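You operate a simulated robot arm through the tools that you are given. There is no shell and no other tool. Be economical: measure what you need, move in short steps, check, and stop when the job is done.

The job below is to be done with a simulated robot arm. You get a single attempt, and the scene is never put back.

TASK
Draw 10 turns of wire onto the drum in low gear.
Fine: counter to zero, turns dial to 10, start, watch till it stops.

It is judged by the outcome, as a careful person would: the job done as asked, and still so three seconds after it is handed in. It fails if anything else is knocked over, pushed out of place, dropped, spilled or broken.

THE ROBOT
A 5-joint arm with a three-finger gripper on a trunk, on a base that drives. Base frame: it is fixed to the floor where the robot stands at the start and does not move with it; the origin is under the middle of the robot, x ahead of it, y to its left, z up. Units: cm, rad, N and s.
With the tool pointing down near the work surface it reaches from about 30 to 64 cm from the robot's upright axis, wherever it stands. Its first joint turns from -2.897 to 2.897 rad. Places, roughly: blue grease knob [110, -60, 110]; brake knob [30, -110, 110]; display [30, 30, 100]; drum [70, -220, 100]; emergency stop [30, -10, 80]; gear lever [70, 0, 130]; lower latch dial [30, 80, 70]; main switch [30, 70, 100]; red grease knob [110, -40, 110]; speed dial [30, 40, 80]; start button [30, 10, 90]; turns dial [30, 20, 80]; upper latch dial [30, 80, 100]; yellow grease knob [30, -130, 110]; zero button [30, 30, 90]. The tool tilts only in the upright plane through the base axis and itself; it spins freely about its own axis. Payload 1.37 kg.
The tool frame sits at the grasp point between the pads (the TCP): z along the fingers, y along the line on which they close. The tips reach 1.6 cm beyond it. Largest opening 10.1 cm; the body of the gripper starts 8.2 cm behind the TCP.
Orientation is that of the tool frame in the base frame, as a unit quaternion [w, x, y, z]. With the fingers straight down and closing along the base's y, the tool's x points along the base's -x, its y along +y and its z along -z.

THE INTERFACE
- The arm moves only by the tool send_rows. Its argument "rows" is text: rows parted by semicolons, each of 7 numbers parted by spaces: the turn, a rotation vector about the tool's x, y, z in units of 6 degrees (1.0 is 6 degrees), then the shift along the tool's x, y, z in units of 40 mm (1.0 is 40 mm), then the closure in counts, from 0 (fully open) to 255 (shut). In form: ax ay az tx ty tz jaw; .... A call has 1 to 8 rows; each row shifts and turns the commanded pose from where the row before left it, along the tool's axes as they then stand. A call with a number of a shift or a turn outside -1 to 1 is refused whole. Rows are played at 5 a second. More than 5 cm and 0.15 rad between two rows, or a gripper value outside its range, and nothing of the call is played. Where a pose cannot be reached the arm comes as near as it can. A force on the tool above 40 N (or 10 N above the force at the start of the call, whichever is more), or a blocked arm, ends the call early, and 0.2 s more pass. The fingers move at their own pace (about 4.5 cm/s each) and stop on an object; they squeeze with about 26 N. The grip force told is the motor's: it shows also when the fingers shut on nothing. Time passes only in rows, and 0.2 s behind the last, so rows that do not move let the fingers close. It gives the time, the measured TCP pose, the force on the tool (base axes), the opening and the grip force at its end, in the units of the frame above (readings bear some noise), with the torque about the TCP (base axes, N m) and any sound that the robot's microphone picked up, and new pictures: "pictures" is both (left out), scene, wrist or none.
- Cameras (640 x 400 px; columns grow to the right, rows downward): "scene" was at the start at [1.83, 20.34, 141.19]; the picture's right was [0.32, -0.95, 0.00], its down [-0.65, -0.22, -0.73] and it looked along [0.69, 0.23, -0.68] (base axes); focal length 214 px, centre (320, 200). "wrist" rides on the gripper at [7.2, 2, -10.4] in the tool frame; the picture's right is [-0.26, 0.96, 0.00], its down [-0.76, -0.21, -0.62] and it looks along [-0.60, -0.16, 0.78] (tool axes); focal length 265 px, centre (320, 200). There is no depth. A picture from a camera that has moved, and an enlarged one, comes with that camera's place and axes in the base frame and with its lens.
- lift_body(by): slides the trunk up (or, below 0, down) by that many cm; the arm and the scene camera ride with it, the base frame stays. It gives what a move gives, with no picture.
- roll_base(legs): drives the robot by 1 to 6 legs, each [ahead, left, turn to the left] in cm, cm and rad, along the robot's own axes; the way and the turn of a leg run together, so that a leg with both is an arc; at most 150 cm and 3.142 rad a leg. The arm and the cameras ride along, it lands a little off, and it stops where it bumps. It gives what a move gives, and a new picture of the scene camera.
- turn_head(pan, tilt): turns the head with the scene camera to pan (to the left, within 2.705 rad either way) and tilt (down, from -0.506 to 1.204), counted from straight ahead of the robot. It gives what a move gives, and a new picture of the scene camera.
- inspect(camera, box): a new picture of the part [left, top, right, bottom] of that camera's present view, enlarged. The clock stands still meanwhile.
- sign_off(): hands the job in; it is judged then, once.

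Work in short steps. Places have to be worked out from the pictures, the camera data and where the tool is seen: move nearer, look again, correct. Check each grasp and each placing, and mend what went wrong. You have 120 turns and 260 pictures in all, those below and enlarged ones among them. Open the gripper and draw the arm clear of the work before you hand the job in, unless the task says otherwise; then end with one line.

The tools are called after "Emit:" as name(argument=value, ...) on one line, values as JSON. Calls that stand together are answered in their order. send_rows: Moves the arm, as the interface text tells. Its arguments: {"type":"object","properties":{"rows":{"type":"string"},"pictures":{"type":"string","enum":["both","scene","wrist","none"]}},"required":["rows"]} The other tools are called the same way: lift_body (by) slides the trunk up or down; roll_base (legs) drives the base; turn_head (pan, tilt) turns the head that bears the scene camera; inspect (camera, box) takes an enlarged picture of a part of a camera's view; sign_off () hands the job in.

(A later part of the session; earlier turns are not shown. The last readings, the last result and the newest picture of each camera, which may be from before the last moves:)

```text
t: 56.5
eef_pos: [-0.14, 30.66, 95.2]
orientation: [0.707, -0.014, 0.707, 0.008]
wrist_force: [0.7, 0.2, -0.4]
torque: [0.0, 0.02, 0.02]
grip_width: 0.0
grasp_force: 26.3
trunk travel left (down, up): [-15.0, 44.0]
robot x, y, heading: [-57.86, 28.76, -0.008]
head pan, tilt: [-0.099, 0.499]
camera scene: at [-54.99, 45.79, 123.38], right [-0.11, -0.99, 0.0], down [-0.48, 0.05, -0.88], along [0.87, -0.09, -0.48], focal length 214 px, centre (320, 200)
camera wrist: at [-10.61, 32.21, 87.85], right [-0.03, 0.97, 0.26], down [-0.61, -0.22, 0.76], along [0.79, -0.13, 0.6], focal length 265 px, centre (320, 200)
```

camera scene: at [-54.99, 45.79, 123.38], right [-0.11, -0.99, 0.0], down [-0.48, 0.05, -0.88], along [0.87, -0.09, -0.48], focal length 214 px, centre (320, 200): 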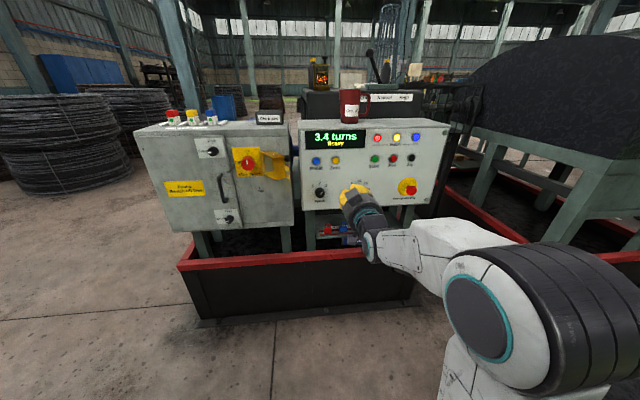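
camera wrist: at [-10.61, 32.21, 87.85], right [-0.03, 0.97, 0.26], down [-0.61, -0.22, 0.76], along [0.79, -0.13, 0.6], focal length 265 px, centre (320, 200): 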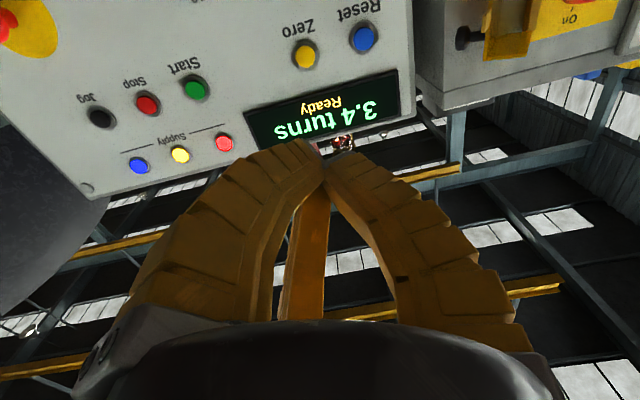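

Zero is at about y=30, z=94.3 by three views. I drive 20 cm nearer, then fine-align.

Emit:
roll_base(legs=[[20, 0, 0]])

Emit:
send_rows(rows="0 0 0 0.2 -0.1 0 255;0 0 0 0 0 0 255")

Emit:
inspect(camera="scene", box=[260, 100, 460, 260])

```text
t: 58.1
eef_pos: [19.57, 30.82, 95.06]
orientation: [0.707, -0.014, 0.707, 0.009]
wrist_force: [-0.6, 1.0, 0.0]
torque: [0.0, 0.01, -0.01]
grip_width: 0.0
grasp_force: 26.1
trunk travel left (down, up): [-15.0, 44.0]
robot x, y, heading: [-38.6, 29.24, -0.001]
head pan, tilt: [-0.099, 0.499]
camera scene: at [-35.49, 45.7, 123.38], right [-0.1, -0.99, 0.0], down [-0.48, 0.05, -0.88], along [0.87, -0.09, -0.48], focal length 214 px, centre (320, 200)
```

scene: 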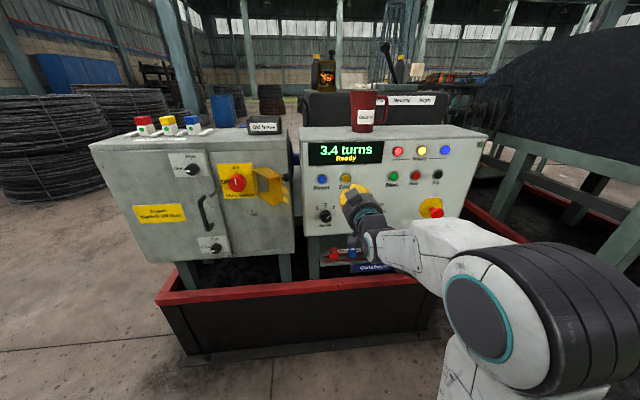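

```text
t: 58.7
eef_pos: [19.64, 30.43, 94.25]
orientation: [0.707, -0.012, 0.707, 0.008]
wrist_force: [-0.8, 0.0, 0.2]
torque: [-0.05, -0.01, -0.01]
grip_width: 0.0
grasp_force: 26.1
trunk travel left (down, up): [-15.0, 44.0]
robot x, y, heading: [-38.2, 28.93, -0.0]
head pan, tilt: [-0.099, 0.499]
camera scene: at [-35.47, 45.7, 123.38], right [-0.1, -0.99, 0.0], down [-0.48, 0.05, -0.88], along [0.87, -0.09, -0.48], focal length 214 px, centre (320, 200)
camera wrist: at [8.93, 32.02, 87.0], right [-0.03, 0.97, 0.26], down [-0.61, -0.22, 0.76], along [0.79, -0.14, 0.6], focal length 265 px, centre (320, 200)
```

scene: 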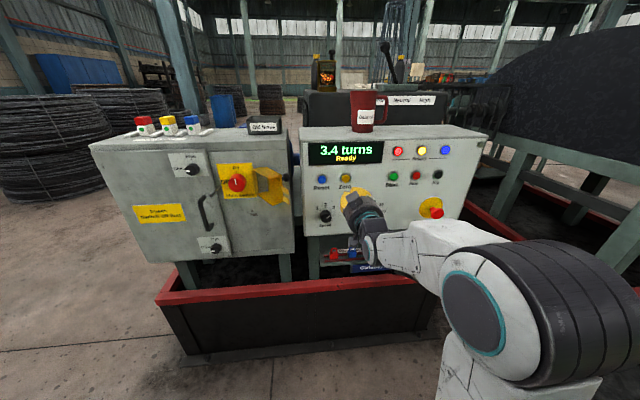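
wrist: 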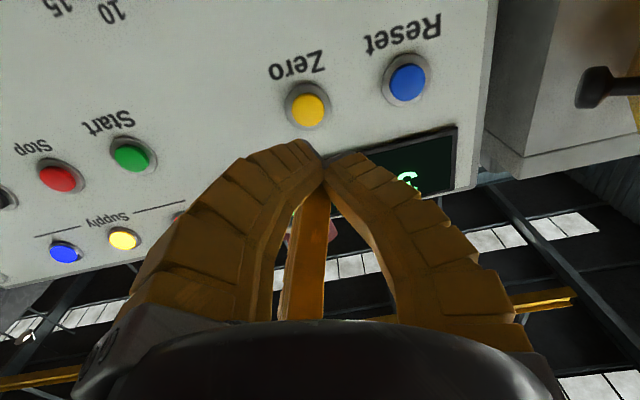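

```text
2.50 times, centred on (360, 180) of scene
camera zoom: at [-35.47, 45.7, 123.38], right [-0.1, -0.99, 0.0], down [-0.48, 0.05, -0.88], along [0.87, -0.09, -0.48], focal length 536 px, centre (220, 250)
```

zoom: 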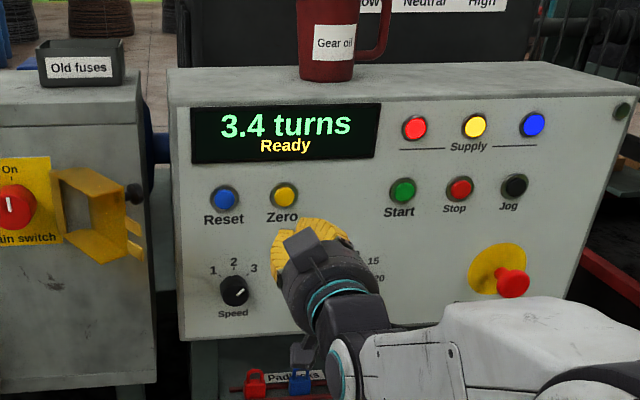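

Triangulated: Zero at (29.8, 29.75, 93.9). I fine-align and approach to within a centimetre or so.

Emit:
send_rows(rows="0 0 0 0.09 -0.2 0 255;0 0 0 0 0 0.5 255;0 0 0 0 0 0.5 255;0 0 0 0 0 0.4 255;0 0 0 0 0 0 255", pictures="wrist")

Emit:
inspect(camera="scene", box=[260, 100, 460, 260])

```text
t: 59.9
eef_pos: [24.98, 30.64, 93.99]
orientation: [0.707, -0.015, 0.707, 0.008]
wrist_force: [0.4, -0.1, 0.8]
torque: [0.0, 0.01, 0.01]
grip_width: 0.0
grasp_force: 26.0
out of reach, approached as far as the arm can: row 1
trunk travel left (down, up): [-15.0, 44.0]
robot x, y, heading: [-38.33, 29.18, -0.004]
head pan, tilt: [-0.099, 0.499]
camera wrist: at [14.49, 32.24, 86.67], right [-0.03, 0.97, 0.26], down [-0.61, -0.22, 0.76], along [0.79, -0.14, 0.6], focal length 265 px, centre (320, 200)
```

wrist: 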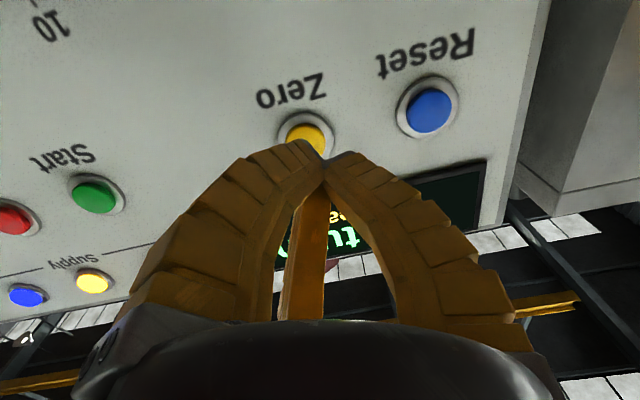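

```text
2.50 times, centred on (360, 180) of scene
camera zoom: at [-35.47, 45.7, 123.38], right [-0.1, -0.99, 0.0], down [-0.48, 0.05, -0.88], along [0.87, -0.09, -0.48], focal length 536 px, centre (220, 250)
```

zoom: 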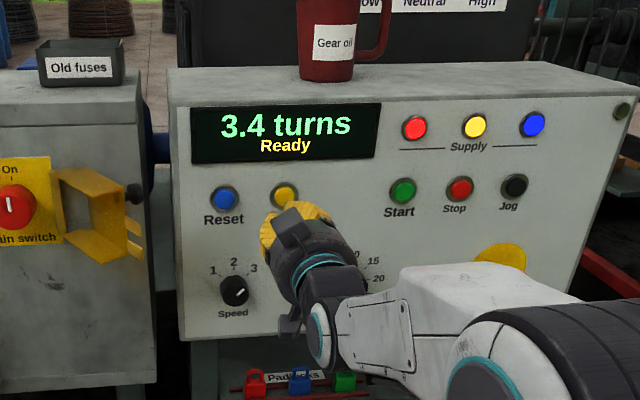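

Shift y needs yaw with it; I correct that and then press in small steps.

Emit:
send_rows(rows="0.16 0 0 0 -0.24 0 255;0 0 0 0 0 0.1 255;0 0 0 0 0 0 255", pictures="wrist")

```text
t: 60.7
eef_pos: [25.55, 29.63, 93.9]
orientation: [0.707, -0.007, 0.707, 0.001]
wrist_force: [0.2, -0.3, 0.6]
torque: [0.0, 0.03, -0.02]
grip_width: 0.0
grasp_force: 25.7
trunk travel left (down, up): [-15.0, 44.0]
robot x, y, heading: [-38.53, 28.56, -0.004]
head pan, tilt: [-0.099, 0.499]
camera wrist: at [15.0, 31.42, 86.64], right [-0.01, 0.97, 0.26], down [-0.62, -0.21, 0.76], along [0.79, -0.15, 0.6], focal length 265 px, centre (320, 200)
```

wrist: 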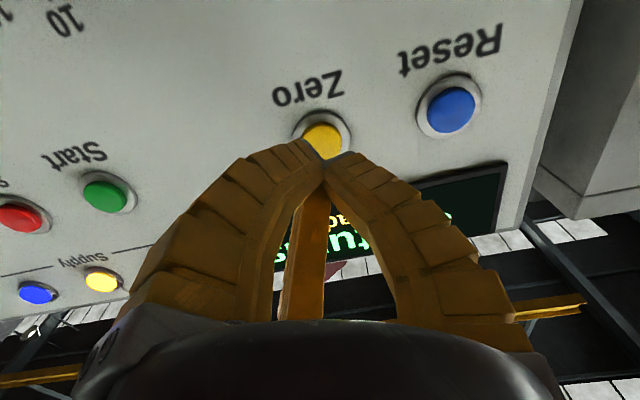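

Aligned. Press in steps of ~0.6 cm.

Emit:
send_rows(rows="0 0 0 0 0 0.15 255;0 0 0 0 0 0.15 255;0 0 0 0 0 0.15 255;0 0 0 0 0 0 255", pictures="wrist")

Emit:
inspect(camera="scene", box=[260, 100, 460, 260])

```text
t: 61.7
eef_pos: [27.38, 29.7, 94.02]
orientation: [0.707, -0.008, 0.707, 0.001]
wrist_force: [-0.5, 0.3, 0.0]
torque: [0.0, 0.0, 0.01]
grip_width: 0.0
grasp_force: 25.7
trunk travel left (down, up): [-15.0, 44.0]
robot x, y, heading: [-38.52, 29.05, -0.003]
head pan, tilt: [-0.099, 0.499]
camera wrist: at [16.86, 31.42, 86.7], right [-0.01, 0.97, 0.26], down [-0.62, -0.21, 0.76], along [0.79, -0.15, 0.6], focal length 265 px, centre (320, 200)
```

wrist: 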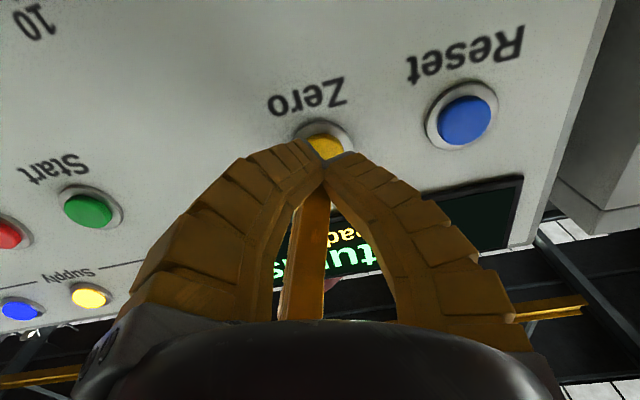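

```text
2.50 times, centred on (360, 180) of scene
camera zoom: at [-35.47, 45.7, 123.38], right [-0.1, -0.99, 0.0], down [-0.48, 0.05, -0.88], along [0.87, -0.09, -0.48], focal length 536 px, centre (220, 250)
```

zoom: 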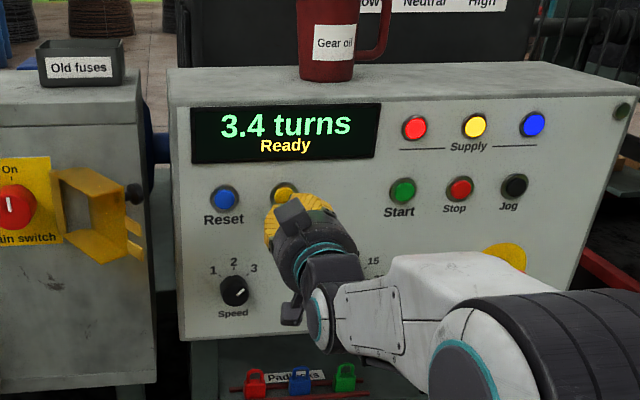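

Not touched yet; continue in small steps.

Emit:
send_rows(rows="0 0 0 0 0 0.12 255;0 0 0 0 0 0.12 255;0 0 0 0 0 0.12 255;0 0 0 0 0 0 255", pictures="wrist")

Emit:
inspect(camera="scene", box=[260, 100, 460, 260])

```text
t: 62.7
eef_pos: [28.87, 29.83, 94.03]
orientation: [0.707, -0.008, 0.707, 0.002]
wrist_force: [0.0, 0.0, 0.4]
torque: [-0.01, -0.01, 0.02]
grip_width: 0.0
grasp_force: 25.9
trunk travel left (down, up): [-15.0, 44.0]
robot x, y, heading: [-38.76, 29.38, -0.008]
head pan, tilt: [-0.099, 0.499]
camera wrist: at [18.28, 31.49, 86.73], right [-0.01, 0.97, 0.26], down [-0.62, -0.21, 0.76], along [0.79, -0.15, 0.6], focal length 265 px, centre (320, 200)
```

wrist: 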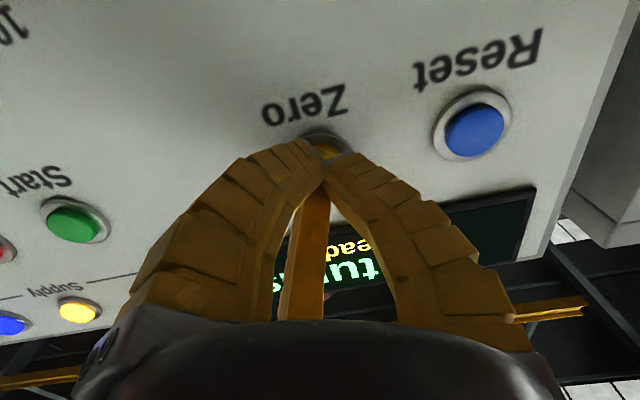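

```text
2.50 times, centred on (360, 180) of scene
camera zoom: at [-35.47, 45.7, 123.38], right [-0.1, -0.99, 0.0], down [-0.48, 0.05, -0.88], along [0.87, -0.09, -0.48], focal length 536 px, centre (220, 250)
```

zoom: 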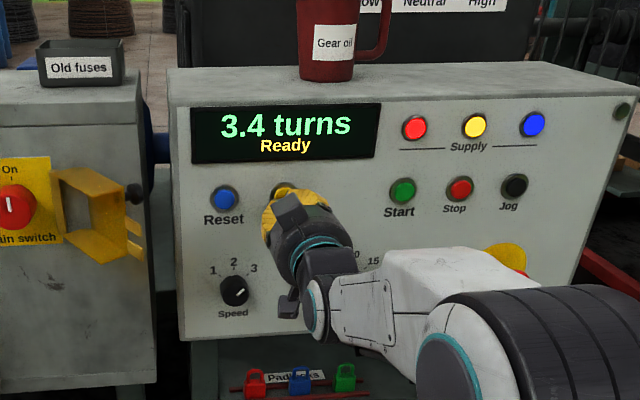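

Still free air; a little further.

Emit:
send_rows(rows="0 0 0 0 0 0.1 255;0 0 0 0 0 0.1 255;0 0 0 0 0 0.1 255;0 0 0 0 0 0 255", pictures="wrist")

Emit:
inspect(camera="scene", box=[260, 100, 460, 260])

```text
t: 63.7
eef_pos: [30.14, 29.64, 94.06]
orientation: [0.707, -0.008, 0.707, 0.001]
wrist_force: [-1.4, -0.3, 0.3]
torque: [-0.02, -0.01, -0.03]
grip_width: 0.0
grasp_force: 27.7
trunk travel left (down, up): [-15.0, 44.0]
robot x, y, heading: [-38.81, 28.94, -0.002]
head pan, tilt: [-0.099, 0.499]
heard: click
camera wrist: at [19.47, 31.45, 86.71], right [-0.01, 0.97, 0.26], down [-0.62, -0.21, 0.76], along [0.79, -0.15, 0.6], focal length 265 px, centre (320, 200)
```

wrist: 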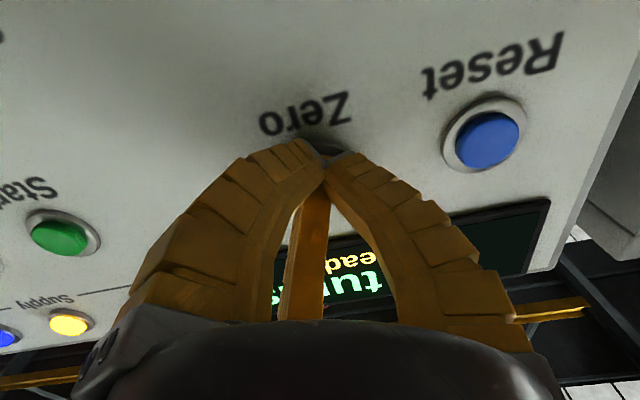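

```text
2.50 times, centred on (360, 180) of scene
camera zoom: at [-35.5, 45.7, 123.38], right [-0.1, -0.99, 0.0], down [-0.48, 0.05, -0.88], along [0.87, -0.09, -0.48], focal length 536 px, centre (220, 250)
```

zoom: 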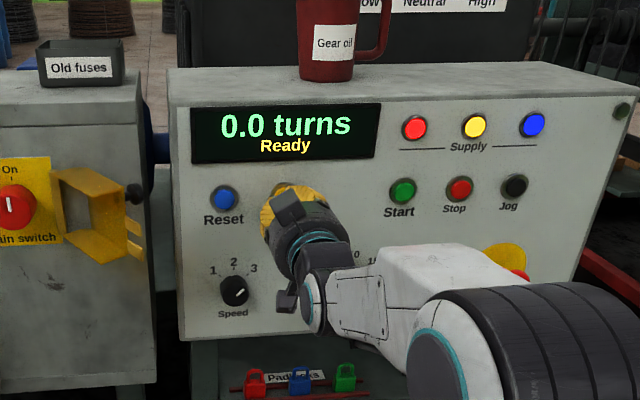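

Counter shows 0.0. Back off, then move right and down towards the turns dial.

Emit:
send_rows(rows="0 0 0 0 0 -0.5 255;0 0 0 0 0 -0.9 255;0 0 0 0 0 -0.9 255;0 0 0 0 0 -0.9 0;0 0 0 0 0 -0.5 0;0 0 0 0 0 0 0", pictures="none")

Emit:
roll_base(legs=[[0, -11.2, 0]])

Emit:
lift_body(by=-10)

Emit:
send_rows(rows="0 0 0 0 0 0 0", pictures="both")

```text
t: 65.1
eef_pos: [15.29, 29.57, 93.98]
orientation: [0.707, -0.008, 0.707, 0.002]
wrist_force: [-0.3, -0.7, 0.4]
torque: [0.02, 0.0, 0.03]
grip_width: 10.03
grasp_force: 0.2
trunk travel left (down, up): [-15.0, 44.0]
robot x, y, heading: [-38.54, 28.92, -0.009]
head pan, tilt: [-0.099, 0.499]
```

```text
t: 66.3
eef_pos: [15.24, 18.59, 93.81]
orientation: [0.707, -0.009, 0.707, 0.002]
wrist_force: [-0.8, 0.2, 0.0]
torque: [-0.04, 0.0, -0.02]
grip_width: 10.07
grasp_force: 0.0
trunk travel left (down, up): [-15.0, 44.0]
robot x, y, heading: [-38.35, 17.93, 0.002]
head pan, tilt: [-0.099, 0.499]
camera scene: at [-35.55, 34.65, 123.38], right [-0.1, -0.99, 0.0], down [-0.48, 0.05, -0.88], along [0.87, -0.09, -0.48], focal length 214 px, centre (320, 200)
```

scene: 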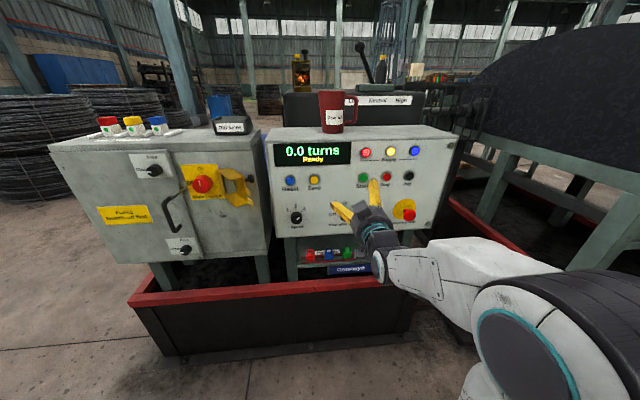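

```text
t: 67.6
eef_pos: [15.21, 18.65, 83.98]
orientation: [0.707, -0.009, 0.707, 0.002]
wrist_force: [0.2, 0.6, -0.1]
torque: [0.03, 0.01, 0.04]
grip_width: 10.07
grasp_force: 0.1
trunk travel left (down, up): [-5.0, 54.0]
robot x, y, heading: [-38.29, 17.73, -0.005]
head pan, tilt: [-0.099, 0.499]
```

```text
t: 68.0
eef_pos: [15.16, 18.68, 84.0]
orientation: [0.707, -0.009, 0.707, 0.004]
wrist_force: [-0.2, 0.1, 0.0]
torque: [0.01, 0.03, 0.02]
grip_width: 10.06
grasp_force: 0.0
trunk travel left (down, up): [-5.0, 54.0]
robot x, y, heading: [-38.37, 17.78, 0.001]
head pan, tilt: [-0.099, 0.499]
camera scene: at [-35.55, 34.63, 113.39], right [-0.1, -0.99, 0.0], down [-0.48, 0.05, -0.88], along [0.87, -0.09, -0.48], focal length 214 px, centre (320, 200)
camera wrist: at [4.7, 20.33, 76.71], right [-0.02, 0.97, 0.26], down [-0.62, -0.21, 0.76], along [0.79, -0.15, 0.6], focal length 265 px, centre (320, 200)
```

scene: 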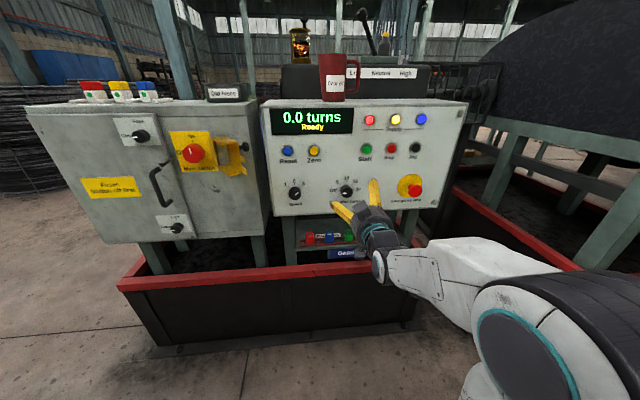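
wrist: 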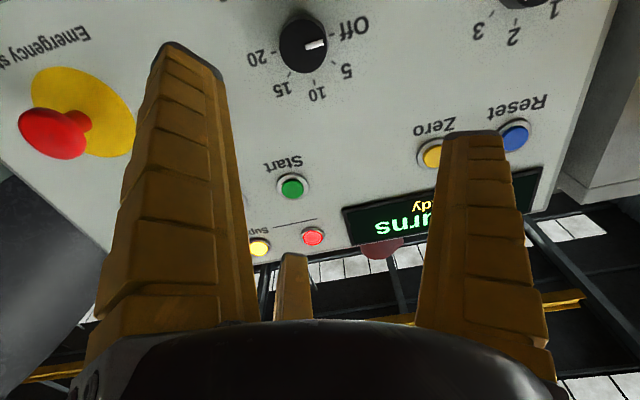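

Dial cap is around (30, 18.7, 80), pointer at Off. I go down 4 cm and forward 9 cm with open fingers, then check centring.

Emit:
send_rows(rows="0 0 0 0.5 0 0 0;0 0 0 0.5 0 0 0;0 0 0 0 0 0.75 0;0 0 0 0 0 0.75 0;0 0 0 0 0 0.75 0;0 0 0 0 0 0 0", pictures="both")

```text
t: 69.4
eef_pos: [24.23, 18.64, 79.96]
orientation: [0.707, -0.008, 0.707, 0.002]
wrist_force: [0.5, -0.5, -0.5]
torque: [-0.01, -0.01, 0.0]
grip_width: 10.06
grasp_force: 0.1
trunk travel left (down, up): [-5.0, 54.0]
robot x, y, heading: [-38.48, 17.81, -0.003]
head pan, tilt: [-0.099, 0.499]
camera scene: at [-35.55, 34.63, 113.38], right [-0.1, -0.99, 0.0], down [-0.48, 0.05, -0.88], along [0.87, -0.09, -0.48], focal length 214 px, centre (320, 200)
camera wrist: at [13.72, 20.32, 72.64], right [-0.01, 0.97, 0.26], down [-0.62, -0.21, 0.76], along [0.79, -0.15, 0.6], focal length 265 px, centre (320, 200)
```

scene: 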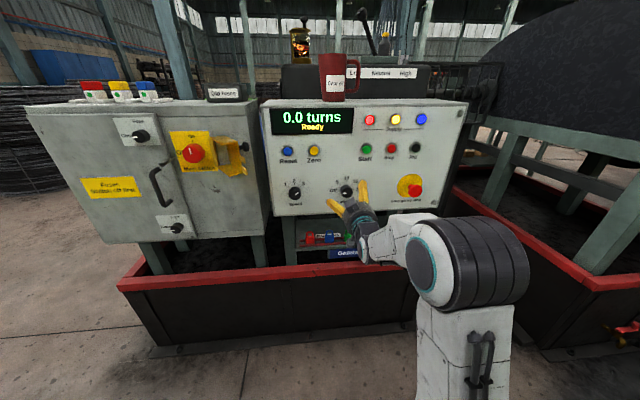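
wrist: 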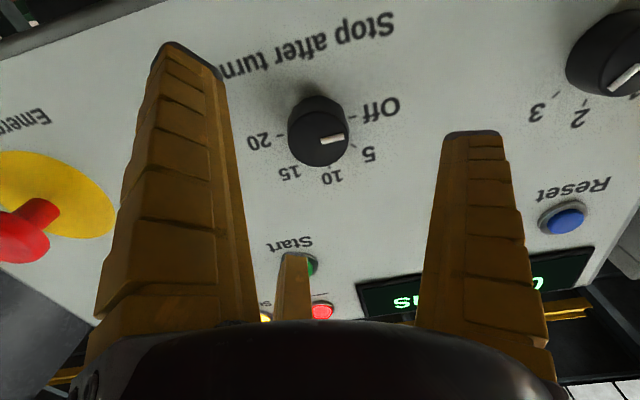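

Centring is good (cap at ~(29.3, 18.5, 79.8)). I advance so the fingers straddle the knob, then close.

Emit:
send_rows(rows="0 0 0 0 0 0.5 0;0 0 0 0 0 0.5 0;0 0 0 0 0 0.35 0;0 0 0 0 0 0 150;0 0 0 0 0 0 255;0 0 0 0 0 0 255;0 0 0 0 0 0 255;0 0 0 0 0 0 255", pictures="both")

```text
t: 71.2
eef_pos: [29.46, 18.6, 79.98]
orientation: [0.707, -0.007, 0.707, 0.002]
wrist_force: [-7.9, -6.8, -1.4]
torque: [0.02, 0.01, -0.51]
grip_width: 3.48
grasp_force: 28.1
trunk travel left (down, up): [-5.0, 54.0]
robot x, y, heading: [-38.46, 17.59, 0.003]
head pan, tilt: [-0.099, 0.499]
camera scene: at [-35.62, 34.56, 113.39], right [-0.1, -0.99, 0.0], down [-0.48, 0.05, -0.88], along [0.87, -0.09, -0.48], focal length 214 px, centre (320, 200)
camera wrist: at [18.91, 20.31, 72.74], right [-0.01, 0.97, 0.26], down [-0.62, -0.21, 0.76], along [0.79, -0.15, 0.6], focal length 265 px, centre (320, 200)
```

scene: 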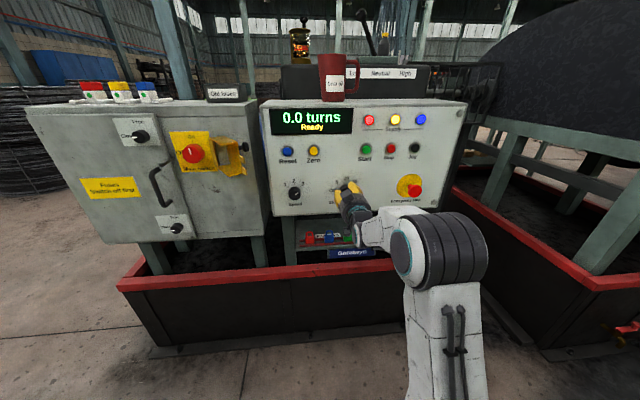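
wrist: 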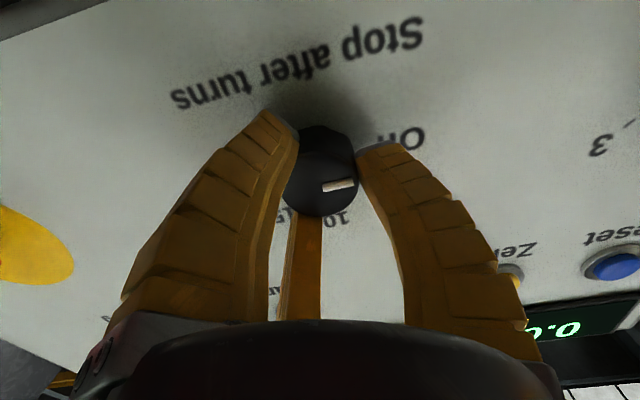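

Knob gripped (3.5 cm). Turn clockwise 42°, then check.

Emit:
send_rows(rows="0 0 1 0 0 0 255;0 0 1 0 0 0 255;0 0 1 0 0 0 255;0 0 1 0 0 0 255;0 0 1 0 0 0 255;0 0 1 0 0 0 255;0 0 1 0 0 0 255;0 0 0 0 0 0 255", pictures="both")

```text
t: 73.0
eef_pos: [29.57, 18.53, 80.1]
orientation: [0.659, 0.248, 0.663, 0.256]
wrist_force: [-16.1, -19.7, -2.8]
torque: [0.01, -0.12, -0.24]
grip_width: 3.52
grasp_force: 27.5
trunk travel left (down, up): [-5.0, 54.0]
robot x, y, heading: [-38.66, 17.93, 0.0]
head pan, tilt: [-0.099, 0.499]
camera scene: at [-35.66, 34.45, 113.41], right [-0.1, -0.99, 0.0], down [-0.48, 0.05, -0.88], along [0.87, -0.09, -0.48], focal length 214 px, centre (320, 200)
camera wrist: at [18.91, 24.64, 75.92], right [-0.01, 0.54, 0.84], down [-0.61, -0.67, 0.43], along [0.79, -0.51, 0.34], focal length 265 px, centre (320, 200)
```

scene: 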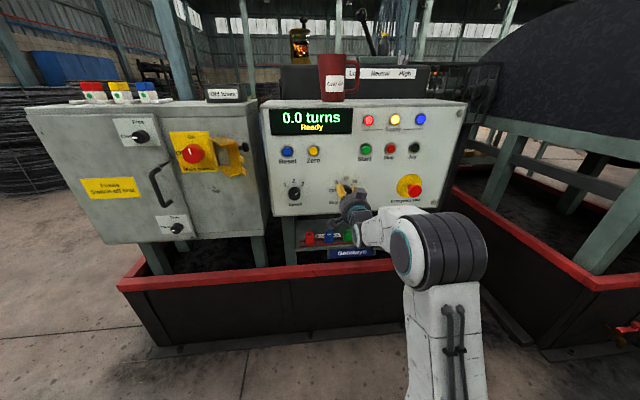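
wrist: 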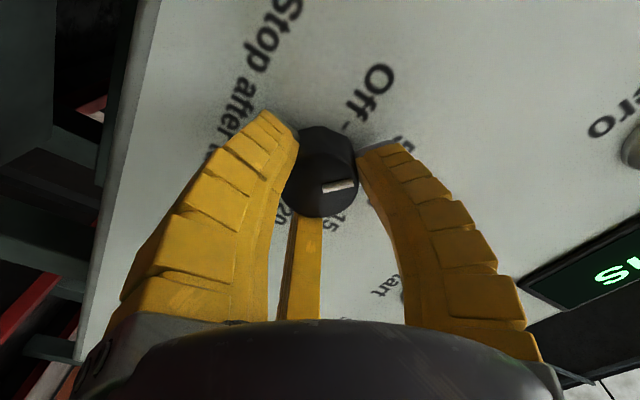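

The knob follows. I relieve the side force a little and turn the remaining 48°.

Emit:
send_rows(rows="0 0 1 -0.05 -0.055 -0.03 255;0 0 1 0 0 0 255;0 0 1 0 0 0 255;0 0 1 0 0 0 255;0 0 1 0 0 0 255;0 0 1 0 0 0 255;0 0 1 0 0 0 255;0 0 1 0 0 0 255", pictures="both")

```text
t: 74.8
eef_pos: [29.58, 18.58, 80.15]
orientation: [0.499, 0.496, 0.504, 0.502]
wrist_force: [-9.6, -9.8, -1.1]
torque: [0.0, -0.12, -0.16]
grip_width: 3.4
grasp_force: 27.9
trunk travel left (down, up): [-5.0, 54.0]
robot x, y, heading: [-38.29, 17.76, -0.0]
head pan, tilt: [-0.099, 0.499]
camera scene: at [-35.63, 34.54, 113.4], right [-0.1, -0.99, 0.0], down [-0.48, 0.05, -0.88], along [0.87, -0.09, -0.48], focal length 214 px, centre (320, 200)
camera wrist: at [18.88, 25.56, 81.93], right [0.0, -0.26, 0.97], down [-0.61, -0.76, -0.2], along [0.79, -0.59, -0.16], focal length 265 px, centre (320, 200)
```

scene: 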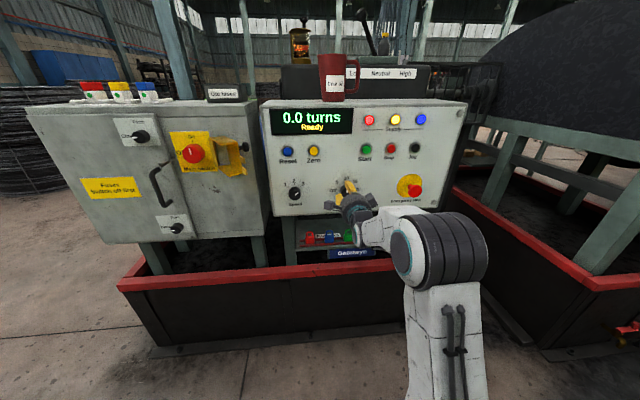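
wrist: 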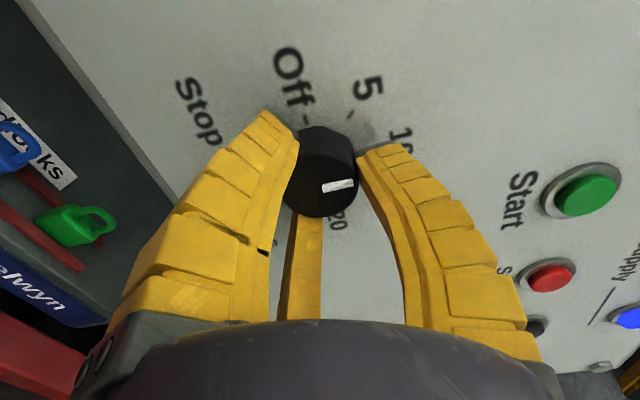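

Turned 90°. I open and back off to check where the pointer sits.

Emit:
send_rows(rows="0 0 0 0 0 0 0;0 0 0 0 0 0 0;0 0 0 0 0 0 0;0 0 0 0 0 -0.5 0;0 0 0 0 0 -0.9 0;0 0 0 0 0 -0.9 0;0 0 0 0 0 -0.9 0;0 0 0 0 0 0 0", pictures="both")

Emit:
inspect(camera="scene", box=[260, 100, 420, 220])

```text
t: 76.6
eef_pos: [16.84, 18.49, 79.98]
orientation: [0.499, 0.494, 0.505, 0.501]
wrist_force: [-0.3, -0.8, 0.0]
torque: [0.01, 0.01, 0.0]
grip_width: 10.06
grasp_force: 0.0
trunk travel left (down, up): [-5.0, 54.0]
robot x, y, heading: [-38.59, 17.85, 0.002]
head pan, tilt: [-0.099, 0.499]
camera scene: at [-35.56, 34.63, 113.38], right [-0.1, -0.99, 0.0], down [-0.48, 0.05, -0.88], along [0.87, -0.09, -0.48], focal length 214 px, centre (320, 200)
camera wrist: at [6.11, 25.56, 81.78], right [0.0, -0.26, 0.97], down [-0.61, -0.77, -0.2], along [0.79, -0.59, -0.16], focal length 265 px, centre (320, 200)
```

scene: 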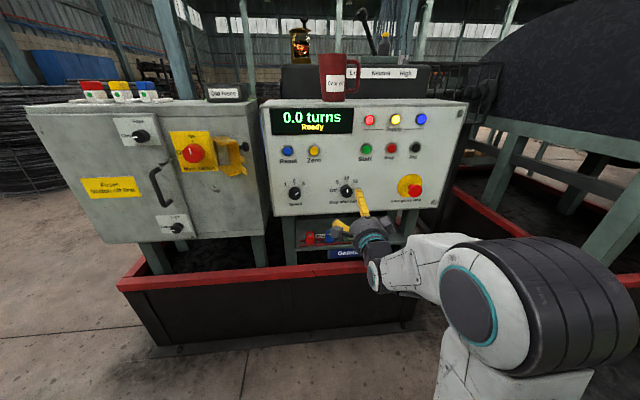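
wrist: 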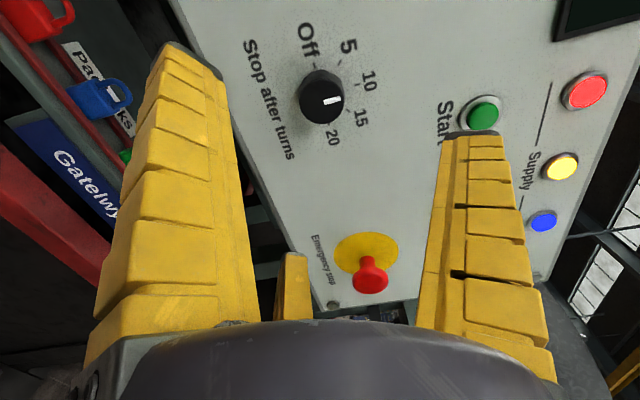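

```text
3.33 times, centred on (340, 160) of scene
camera zoom: at [-35.56, 34.63, 113.38], right [-0.1, -0.99, 0.0], down [-0.48, 0.05, -0.88], along [0.87, -0.09, -0.48], focal length 715 px, centre (253, 333)
```

zoom: 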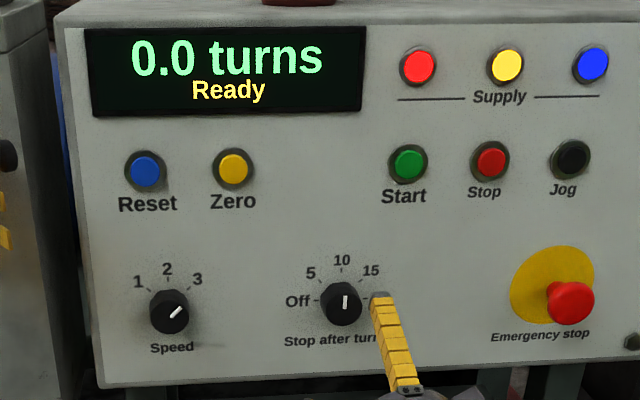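

The pointer is exactly on 10; display shows 0.0, Ready. Now to Start at about (31.3, 12.8, 94): close fingers, move right 5.7 cm, up 14 cm.

Emit:
lift_body(by=14)

Emit:
roll_base(legs=[[0, -5.7, 0]])

Emit:
send_rows(rows="0 0 0 0 0 0 255;0 0 0 0 0 0 255;0 0 0 0 0 0 255;0 0 0 0 0 0 255;0 0 0 0 0 0.9 255;0 0 0 0 0 0.9 255;0 0 0 0 0 0 255", pictures="both")

```text
t: 78.3
eef_pos: [16.82, 18.55, 93.87]
orientation: [0.499, 0.495, 0.505, 0.501]
wrist_force: [0.0, -1.0, 0.4]
torque: [0.01, 0.0, 0.02]
grip_width: 10.08
grasp_force: 0.1
trunk travel left (down, up): [-19.0, 40.0]
robot x, y, heading: [-38.6, 18.17, -0.002]
head pan, tilt: [-0.099, 0.499]
```

```text
t: 79.2
eef_pos: [16.77, 12.99, 93.96]
orientation: [0.499, 0.494, 0.506, 0.501]
wrist_force: [0.2, 0.1, 1.0]
torque: [0.01, -0.05, 0.0]
grip_width: 10.03
grasp_force: 0.1
trunk travel left (down, up): [-19.0, 40.0]
robot x, y, heading: [-38.48, 12.29, -0.0]
head pan, tilt: [-0.099, 0.499]
camera scene: at [-35.57, 28.99, 127.38], right [-0.1, -1.0, 0.0], down [-0.48, 0.05, -0.88], along [0.87, -0.09, -0.48], focal length 214 px, centre (320, 200)
```

scene: 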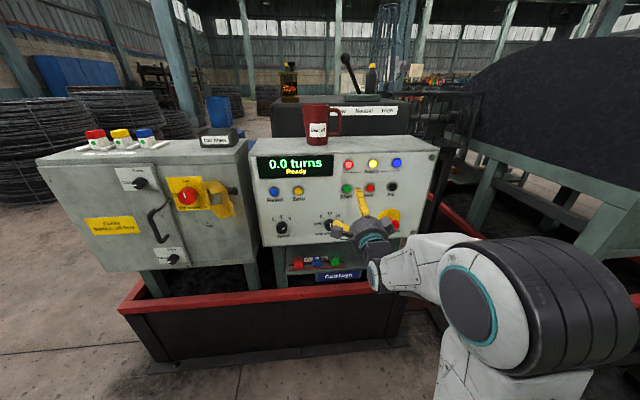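

```text
t: 80.8
eef_pos: [23.92, 13.16, 93.96]
orientation: [0.499, 0.493, 0.506, 0.502]
wrist_force: [-0.3, 0.0, 0.6]
torque: [-0.02, 0.01, 0.0]
grip_width: 0.02
grasp_force: 25.9
trunk travel left (down, up): [-19.0, 40.0]
robot x, y, heading: [-38.6, 12.17, 0.002]
head pan, tilt: [-0.099, 0.499]
camera scene: at [-35.55, 28.98, 127.38], right [-0.1, -1.0, 0.0], down [-0.48, 0.05, -0.88], along [0.87, -0.09, -0.48], focal length 214 px, centre (320, 200)
camera wrist: at [13.41, 20.15, 95.78], right [0.0, -0.26, 0.97], down [-0.61, -0.77, -0.2], along [0.79, -0.59, -0.16], focal length 265 px, centre (320, 200)
```

scene: 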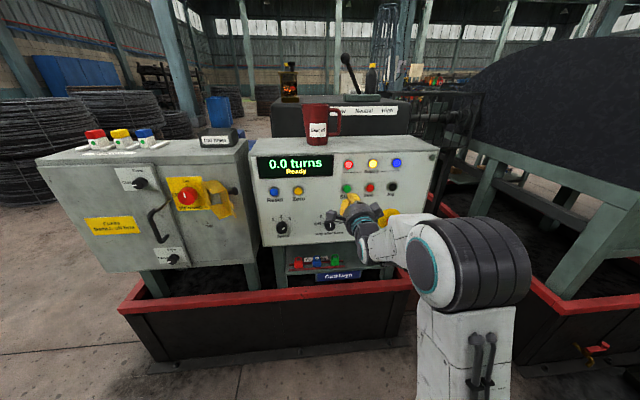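
wrist: 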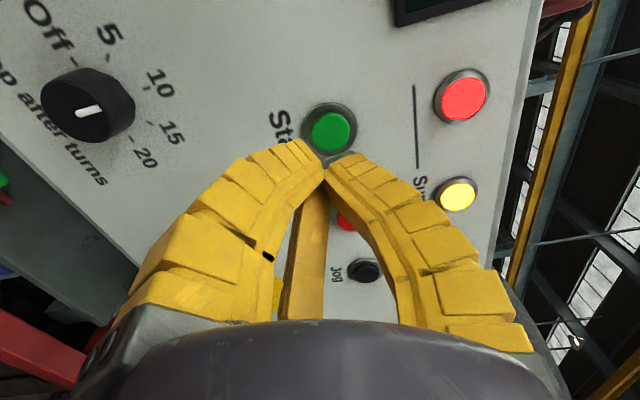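

Start is at (y 12.7, z 94.4); a small correction and approach.

Emit:
send_rows(rows="0 -0.06 0 -0.1 0.1 0 255;0 0 0 0 0 0.5 255;0 0 0 0 0 0.5 255;0 0 0 0 0 0.1 255;0 0 0 0 0 0.1 255;0 0 0 0 0 0 255", pictures="wrist")

```text
t: 82.2
eef_pos: [28.93, 12.73, 94.14]
orientation: [0.501, 0.496, 0.504, 0.5]
wrist_force: [-0.3, 0.3, -0.8]
torque: [0.02, -0.03, 0.0]
grip_width: 0.0
grasp_force: 26.0
trunk travel left (down, up): [-19.0, 40.0]
robot x, y, heading: [-38.35, 12.23, -0.008]
head pan, tilt: [-0.099, 0.499]
camera wrist: at [18.21, 19.81, 96.1], right [0.0, -0.26, 0.97], down [-0.61, -0.76, -0.2], along [0.79, -0.59, -0.16], focal length 265 px, centre (320, 200)
```

wrist: 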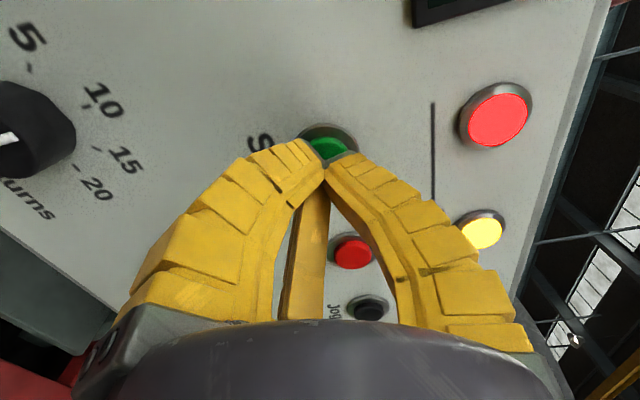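

Well aligned; press Start and let go.

Emit:
send_rows(rows="0 0 0 0 0 0.1 255;0 0 0 0 0 0.1 255;0 0 0 0 0 0.1 255;0 0 0 0 0 0 255", pictures="scene")

Emit:
inspect(camera="scene", box=[230, 100, 430, 260])

```text
t: 83.2
eef_pos: [29.98, 12.56, 94.4]
orientation: [0.5, 0.496, 0.504, 0.5]
wrist_force: [-0.9, -0.3, -1.1]
torque: [0.03, 0.03, -0.01]
grip_width: 0.59
grasp_force: 27.8
trunk travel left (down, up): [-19.0, 40.0]
robot x, y, heading: [-38.55, 12.14, 0.004]
head pan, tilt: [-0.099, 0.499]
camera scene: at [-35.58, 28.97, 127.38], right [-0.1, -1.0, 0.0], down [-0.48, 0.05, -0.88], along [0.87, -0.09, -0.48], focal length 214 px, centre (320, 200)
```

scene: 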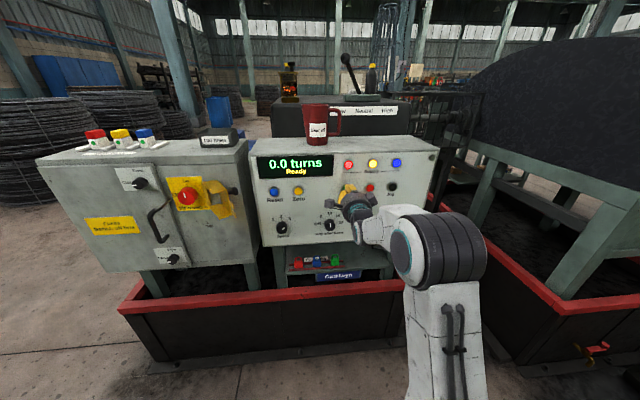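

```text
2.50 times, centred on (330, 180) of scene
camera zoom: at [-35.58, 28.97, 127.38], right [-0.1, -1.0, 0.0], down [-0.48, 0.05, -0.88], along [0.87, -0.09, -0.48], focal length 536 px, centre (295, 250)
```

zoom: 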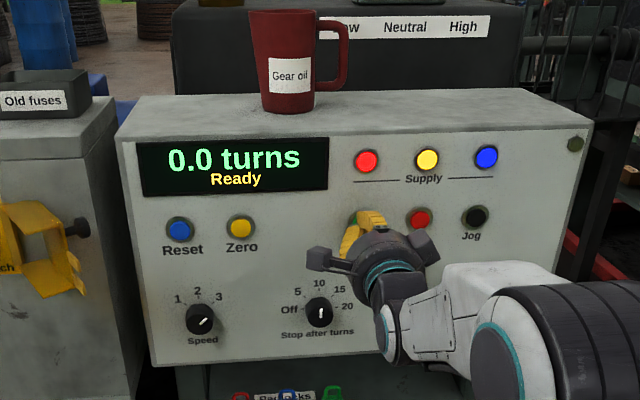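

Just touching, no click yet; press a bit further.

Emit:
send_rows(rows="0 0 0 0 0 0.08 255;0 0 0 0 0 0.08 255;0 0 0 0 0 0 255", pictures="scene")

Emit:
inspect(camera="scene", box=[230, 100, 430, 260])

```text
t: 84.0
eef_pos: [30.51, 12.73, 94.37]
orientation: [0.501, 0.497, 0.504, 0.499]
wrist_force: [-15.3, 1.7, -2.4]
torque: [-0.01, 0.04, 0.04]
grip_width: 0.58
grasp_force: 27.9
trunk travel left (down, up): [-19.0, 40.0]
robot x, y, heading: [-38.36, 12.35, -0.002]
head pan, tilt: [-0.099, 0.499]
heard: click
camera scene: at [-35.77, 29.0, 127.38], right [-0.1, -1.0, 0.0], down [-0.48, 0.05, -0.88], along [0.87, -0.09, -0.48], focal length 214 px, centre (320, 200)
```

scene: 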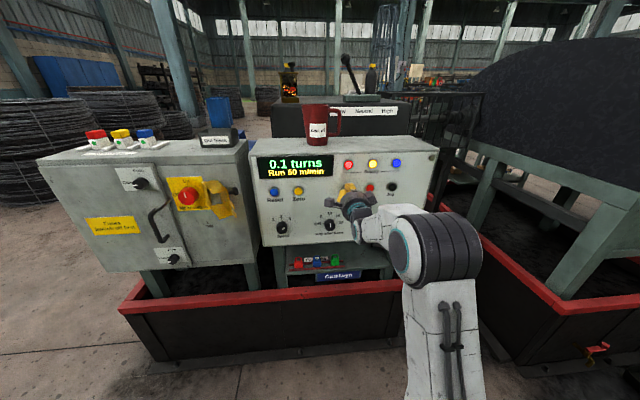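

```text
2.50 times, centred on (330, 180) of scene
camera zoom: at [-35.77, 29.0, 127.38], right [-0.1, -1.0, 0.0], down [-0.48, 0.05, -0.88], along [0.87, -0.09, -0.48], focal length 536 px, centre (295, 250)
```

zoom: 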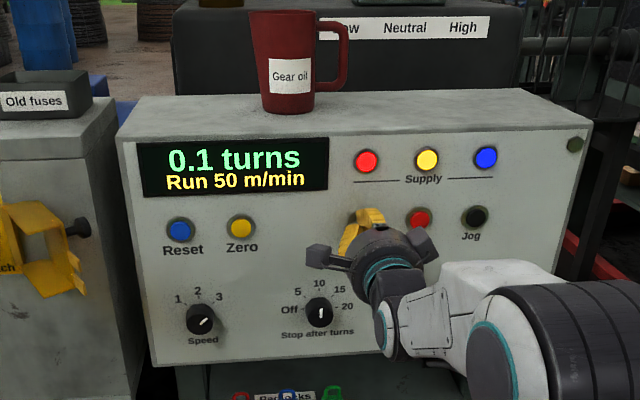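

Running: "Run 50 m/min". Release the button, staying near, and watch.

Emit:
send_rows(rows="0 0 0 0 0 -0.5 255;0 0 0 0 0 -0.5 255;0 0 0 0 0 0 255;0 0 0 0 0 0 255;0 0 0 0 0 0 255;0 0 0 0 0 0 255;0 0 0 0 0 0 255;0 0 0 0 0 0 255", pictures="scene")

Emit:
inspect(camera="scene", box=[230, 100, 430, 260])

```text
t: 85.8
eef_pos: [26.44, 12.54, 94.24]
orientation: [0.5, 0.496, 0.504, 0.5]
wrist_force: [0.4, -0.2, 0.6]
torque: [-0.01, 0.03, -0.01]
grip_width: 0.0
grasp_force: 28.1
trunk travel left (down, up): [-19.0, 40.0]
robot x, y, heading: [-38.39, 11.91, 0.001]
head pan, tilt: [-0.099, 0.499]
camera scene: at [-35.57, 28.97, 127.38], right [-0.1, -1.0, 0.0], down [-0.48, 0.05, -0.88], along [0.87, -0.09, -0.48], focal length 214 px, centre (320, 200)
```

scene: 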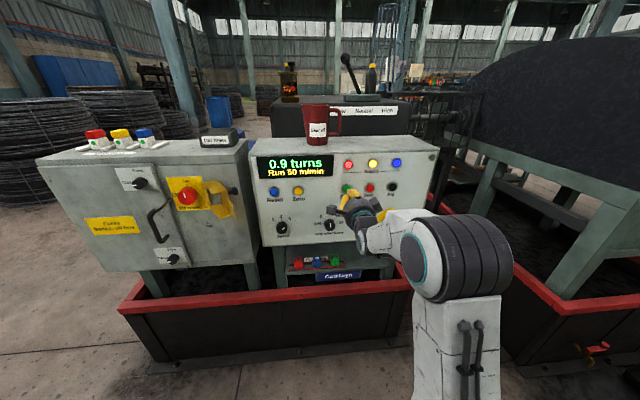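

```text
2.50 times, centred on (330, 180) of scene
camera zoom: at [-35.57, 28.97, 127.38], right [-0.1, -1.0, 0.0], down [-0.48, 0.05, -0.88], along [0.87, -0.09, -0.48], focal length 536 px, centre (295, 250)
```

zoom: 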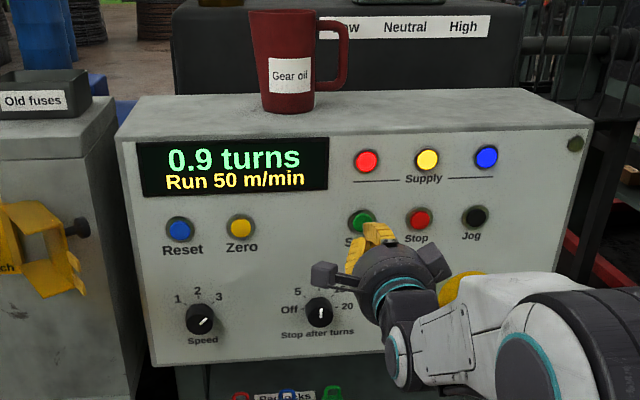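

0.9 turns and counting normally at about 0.45 per second. I keep watching.

Emit:
send_rows(rows="0 0 0 0 0 0 255;0 0 0 0 0 0 255;0 0 0 0 0 0 255;0 0 0 0 0 0 255;0 0 0 0 0 0 255;0 0 0 0 0 0 255;0 0 0 0 0 0 255;0 0 0 0 0 0 255", pictures="none")

Emit:
send_rows(rows="0 0 0 0 0 0 255;0 0 0 0 0 0 255;0 0 0 0 0 0 255;0 0 0 0 0 0 255;0 0 0 0 0 0 255;0 0 0 0 0 0 255;0 0 0 0 0 0 255;0 0 0 0 0 0 255", pictures="scene")

```text
t: 87.6
eef_pos: [26.42, 12.58, 94.19]
orientation: [0.5, 0.495, 0.505, 0.499]
wrist_force: [0.1, -0.7, 0.1]
torque: [0.01, -0.02, -0.02]
grip_width: 0.0
grasp_force: 28.1
trunk travel left (down, up): [-19.0, 40.0]
robot x, y, heading: [-38.41, 12.21, 0.004]
head pan, tilt: [-0.099, 0.499]
```

```text
t: 89.4
eef_pos: [26.46, 12.63, 94.22]
orientation: [0.501, 0.496, 0.504, 0.499]
wrist_force: [-0.4, 0.4, -0.1]
torque: [0.04, 0.01, 0.01]
grip_width: 0.01
grasp_force: 27.8
trunk travel left (down, up): [-19.0, 40.0]
robot x, y, heading: [-38.64, 11.97, 0.0]
head pan, tilt: [-0.099, 0.499]
camera scene: at [-35.57, 28.97, 127.38], right [-0.1, -1.0, 0.0], down [-0.48, 0.05, -0.88], along [0.87, -0.09, -0.48], focal length 214 px, centre (320, 200)
```

scene: 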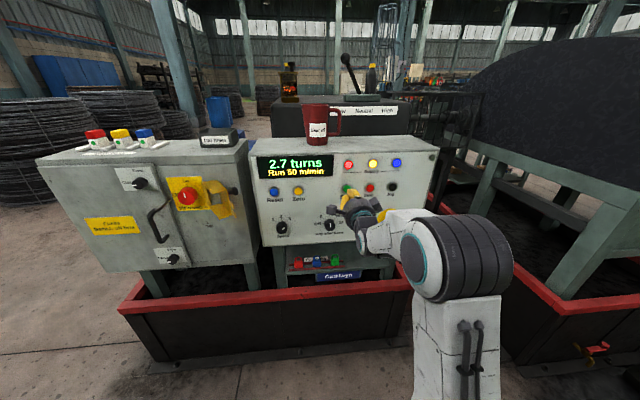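

2.7 turns, still running; keep watching.

Emit:
send_rows(rows="0 0 0 0 0 0 255;0 0 0 0 0 0 255;0 0 0 0 0 0 255;0 0 0 0 0 0 255;0 0 0 0 0 0 255;0 0 0 0 0 0 255;0 0 0 0 0 0 255;0 0 0 0 0 0 255", pictures="none")

Emit:
send_rows(rows="0 0 0 0 0 0 255;0 0 0 0 0 0 255;0 0 0 0 0 0 255;0 0 0 0 0 0 255;0 0 0 0 0 0 255;0 0 0 0 0 0 255;0 0 0 0 0 0 255;0 0 0 0 0 0 255", pictures="scene")

```text
t: 91.2
eef_pos: [26.46, 12.57, 94.25]
orientation: [0.5, 0.496, 0.504, 0.5]
wrist_force: [0.2, -0.1, 0.0]
torque: [-0.02, 0.0, -0.02]
grip_width: 0.0
grasp_force: 27.8
trunk travel left (down, up): [-19.0, 40.0]
robot x, y, heading: [-38.29, 12.19, 0.0]
head pan, tilt: [-0.099, 0.499]
```

```text
t: 93.0
eef_pos: [26.35, 12.62, 94.18]
orientation: [0.5, 0.496, 0.504, 0.5]
wrist_force: [0.3, -0.4, 0.3]
torque: [-0.01, -0.01, 0.03]
grip_width: 0.0
grasp_force: 27.8
trunk travel left (down, up): [-19.0, 40.0]
robot x, y, heading: [-38.59, 12.06, -0.004]
head pan, tilt: [-0.099, 0.499]
camera scene: at [-35.57, 28.97, 127.38], right [-0.1, -1.0, 0.0], down [-0.48, 0.05, -0.88], along [0.87, -0.09, -0.48], focal length 214 px, centre (320, 200)
```

scene: 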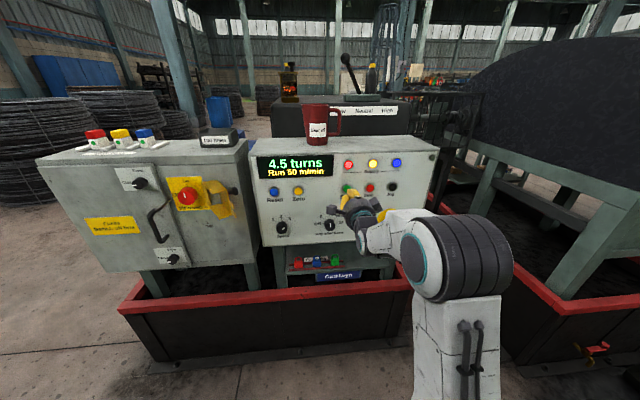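

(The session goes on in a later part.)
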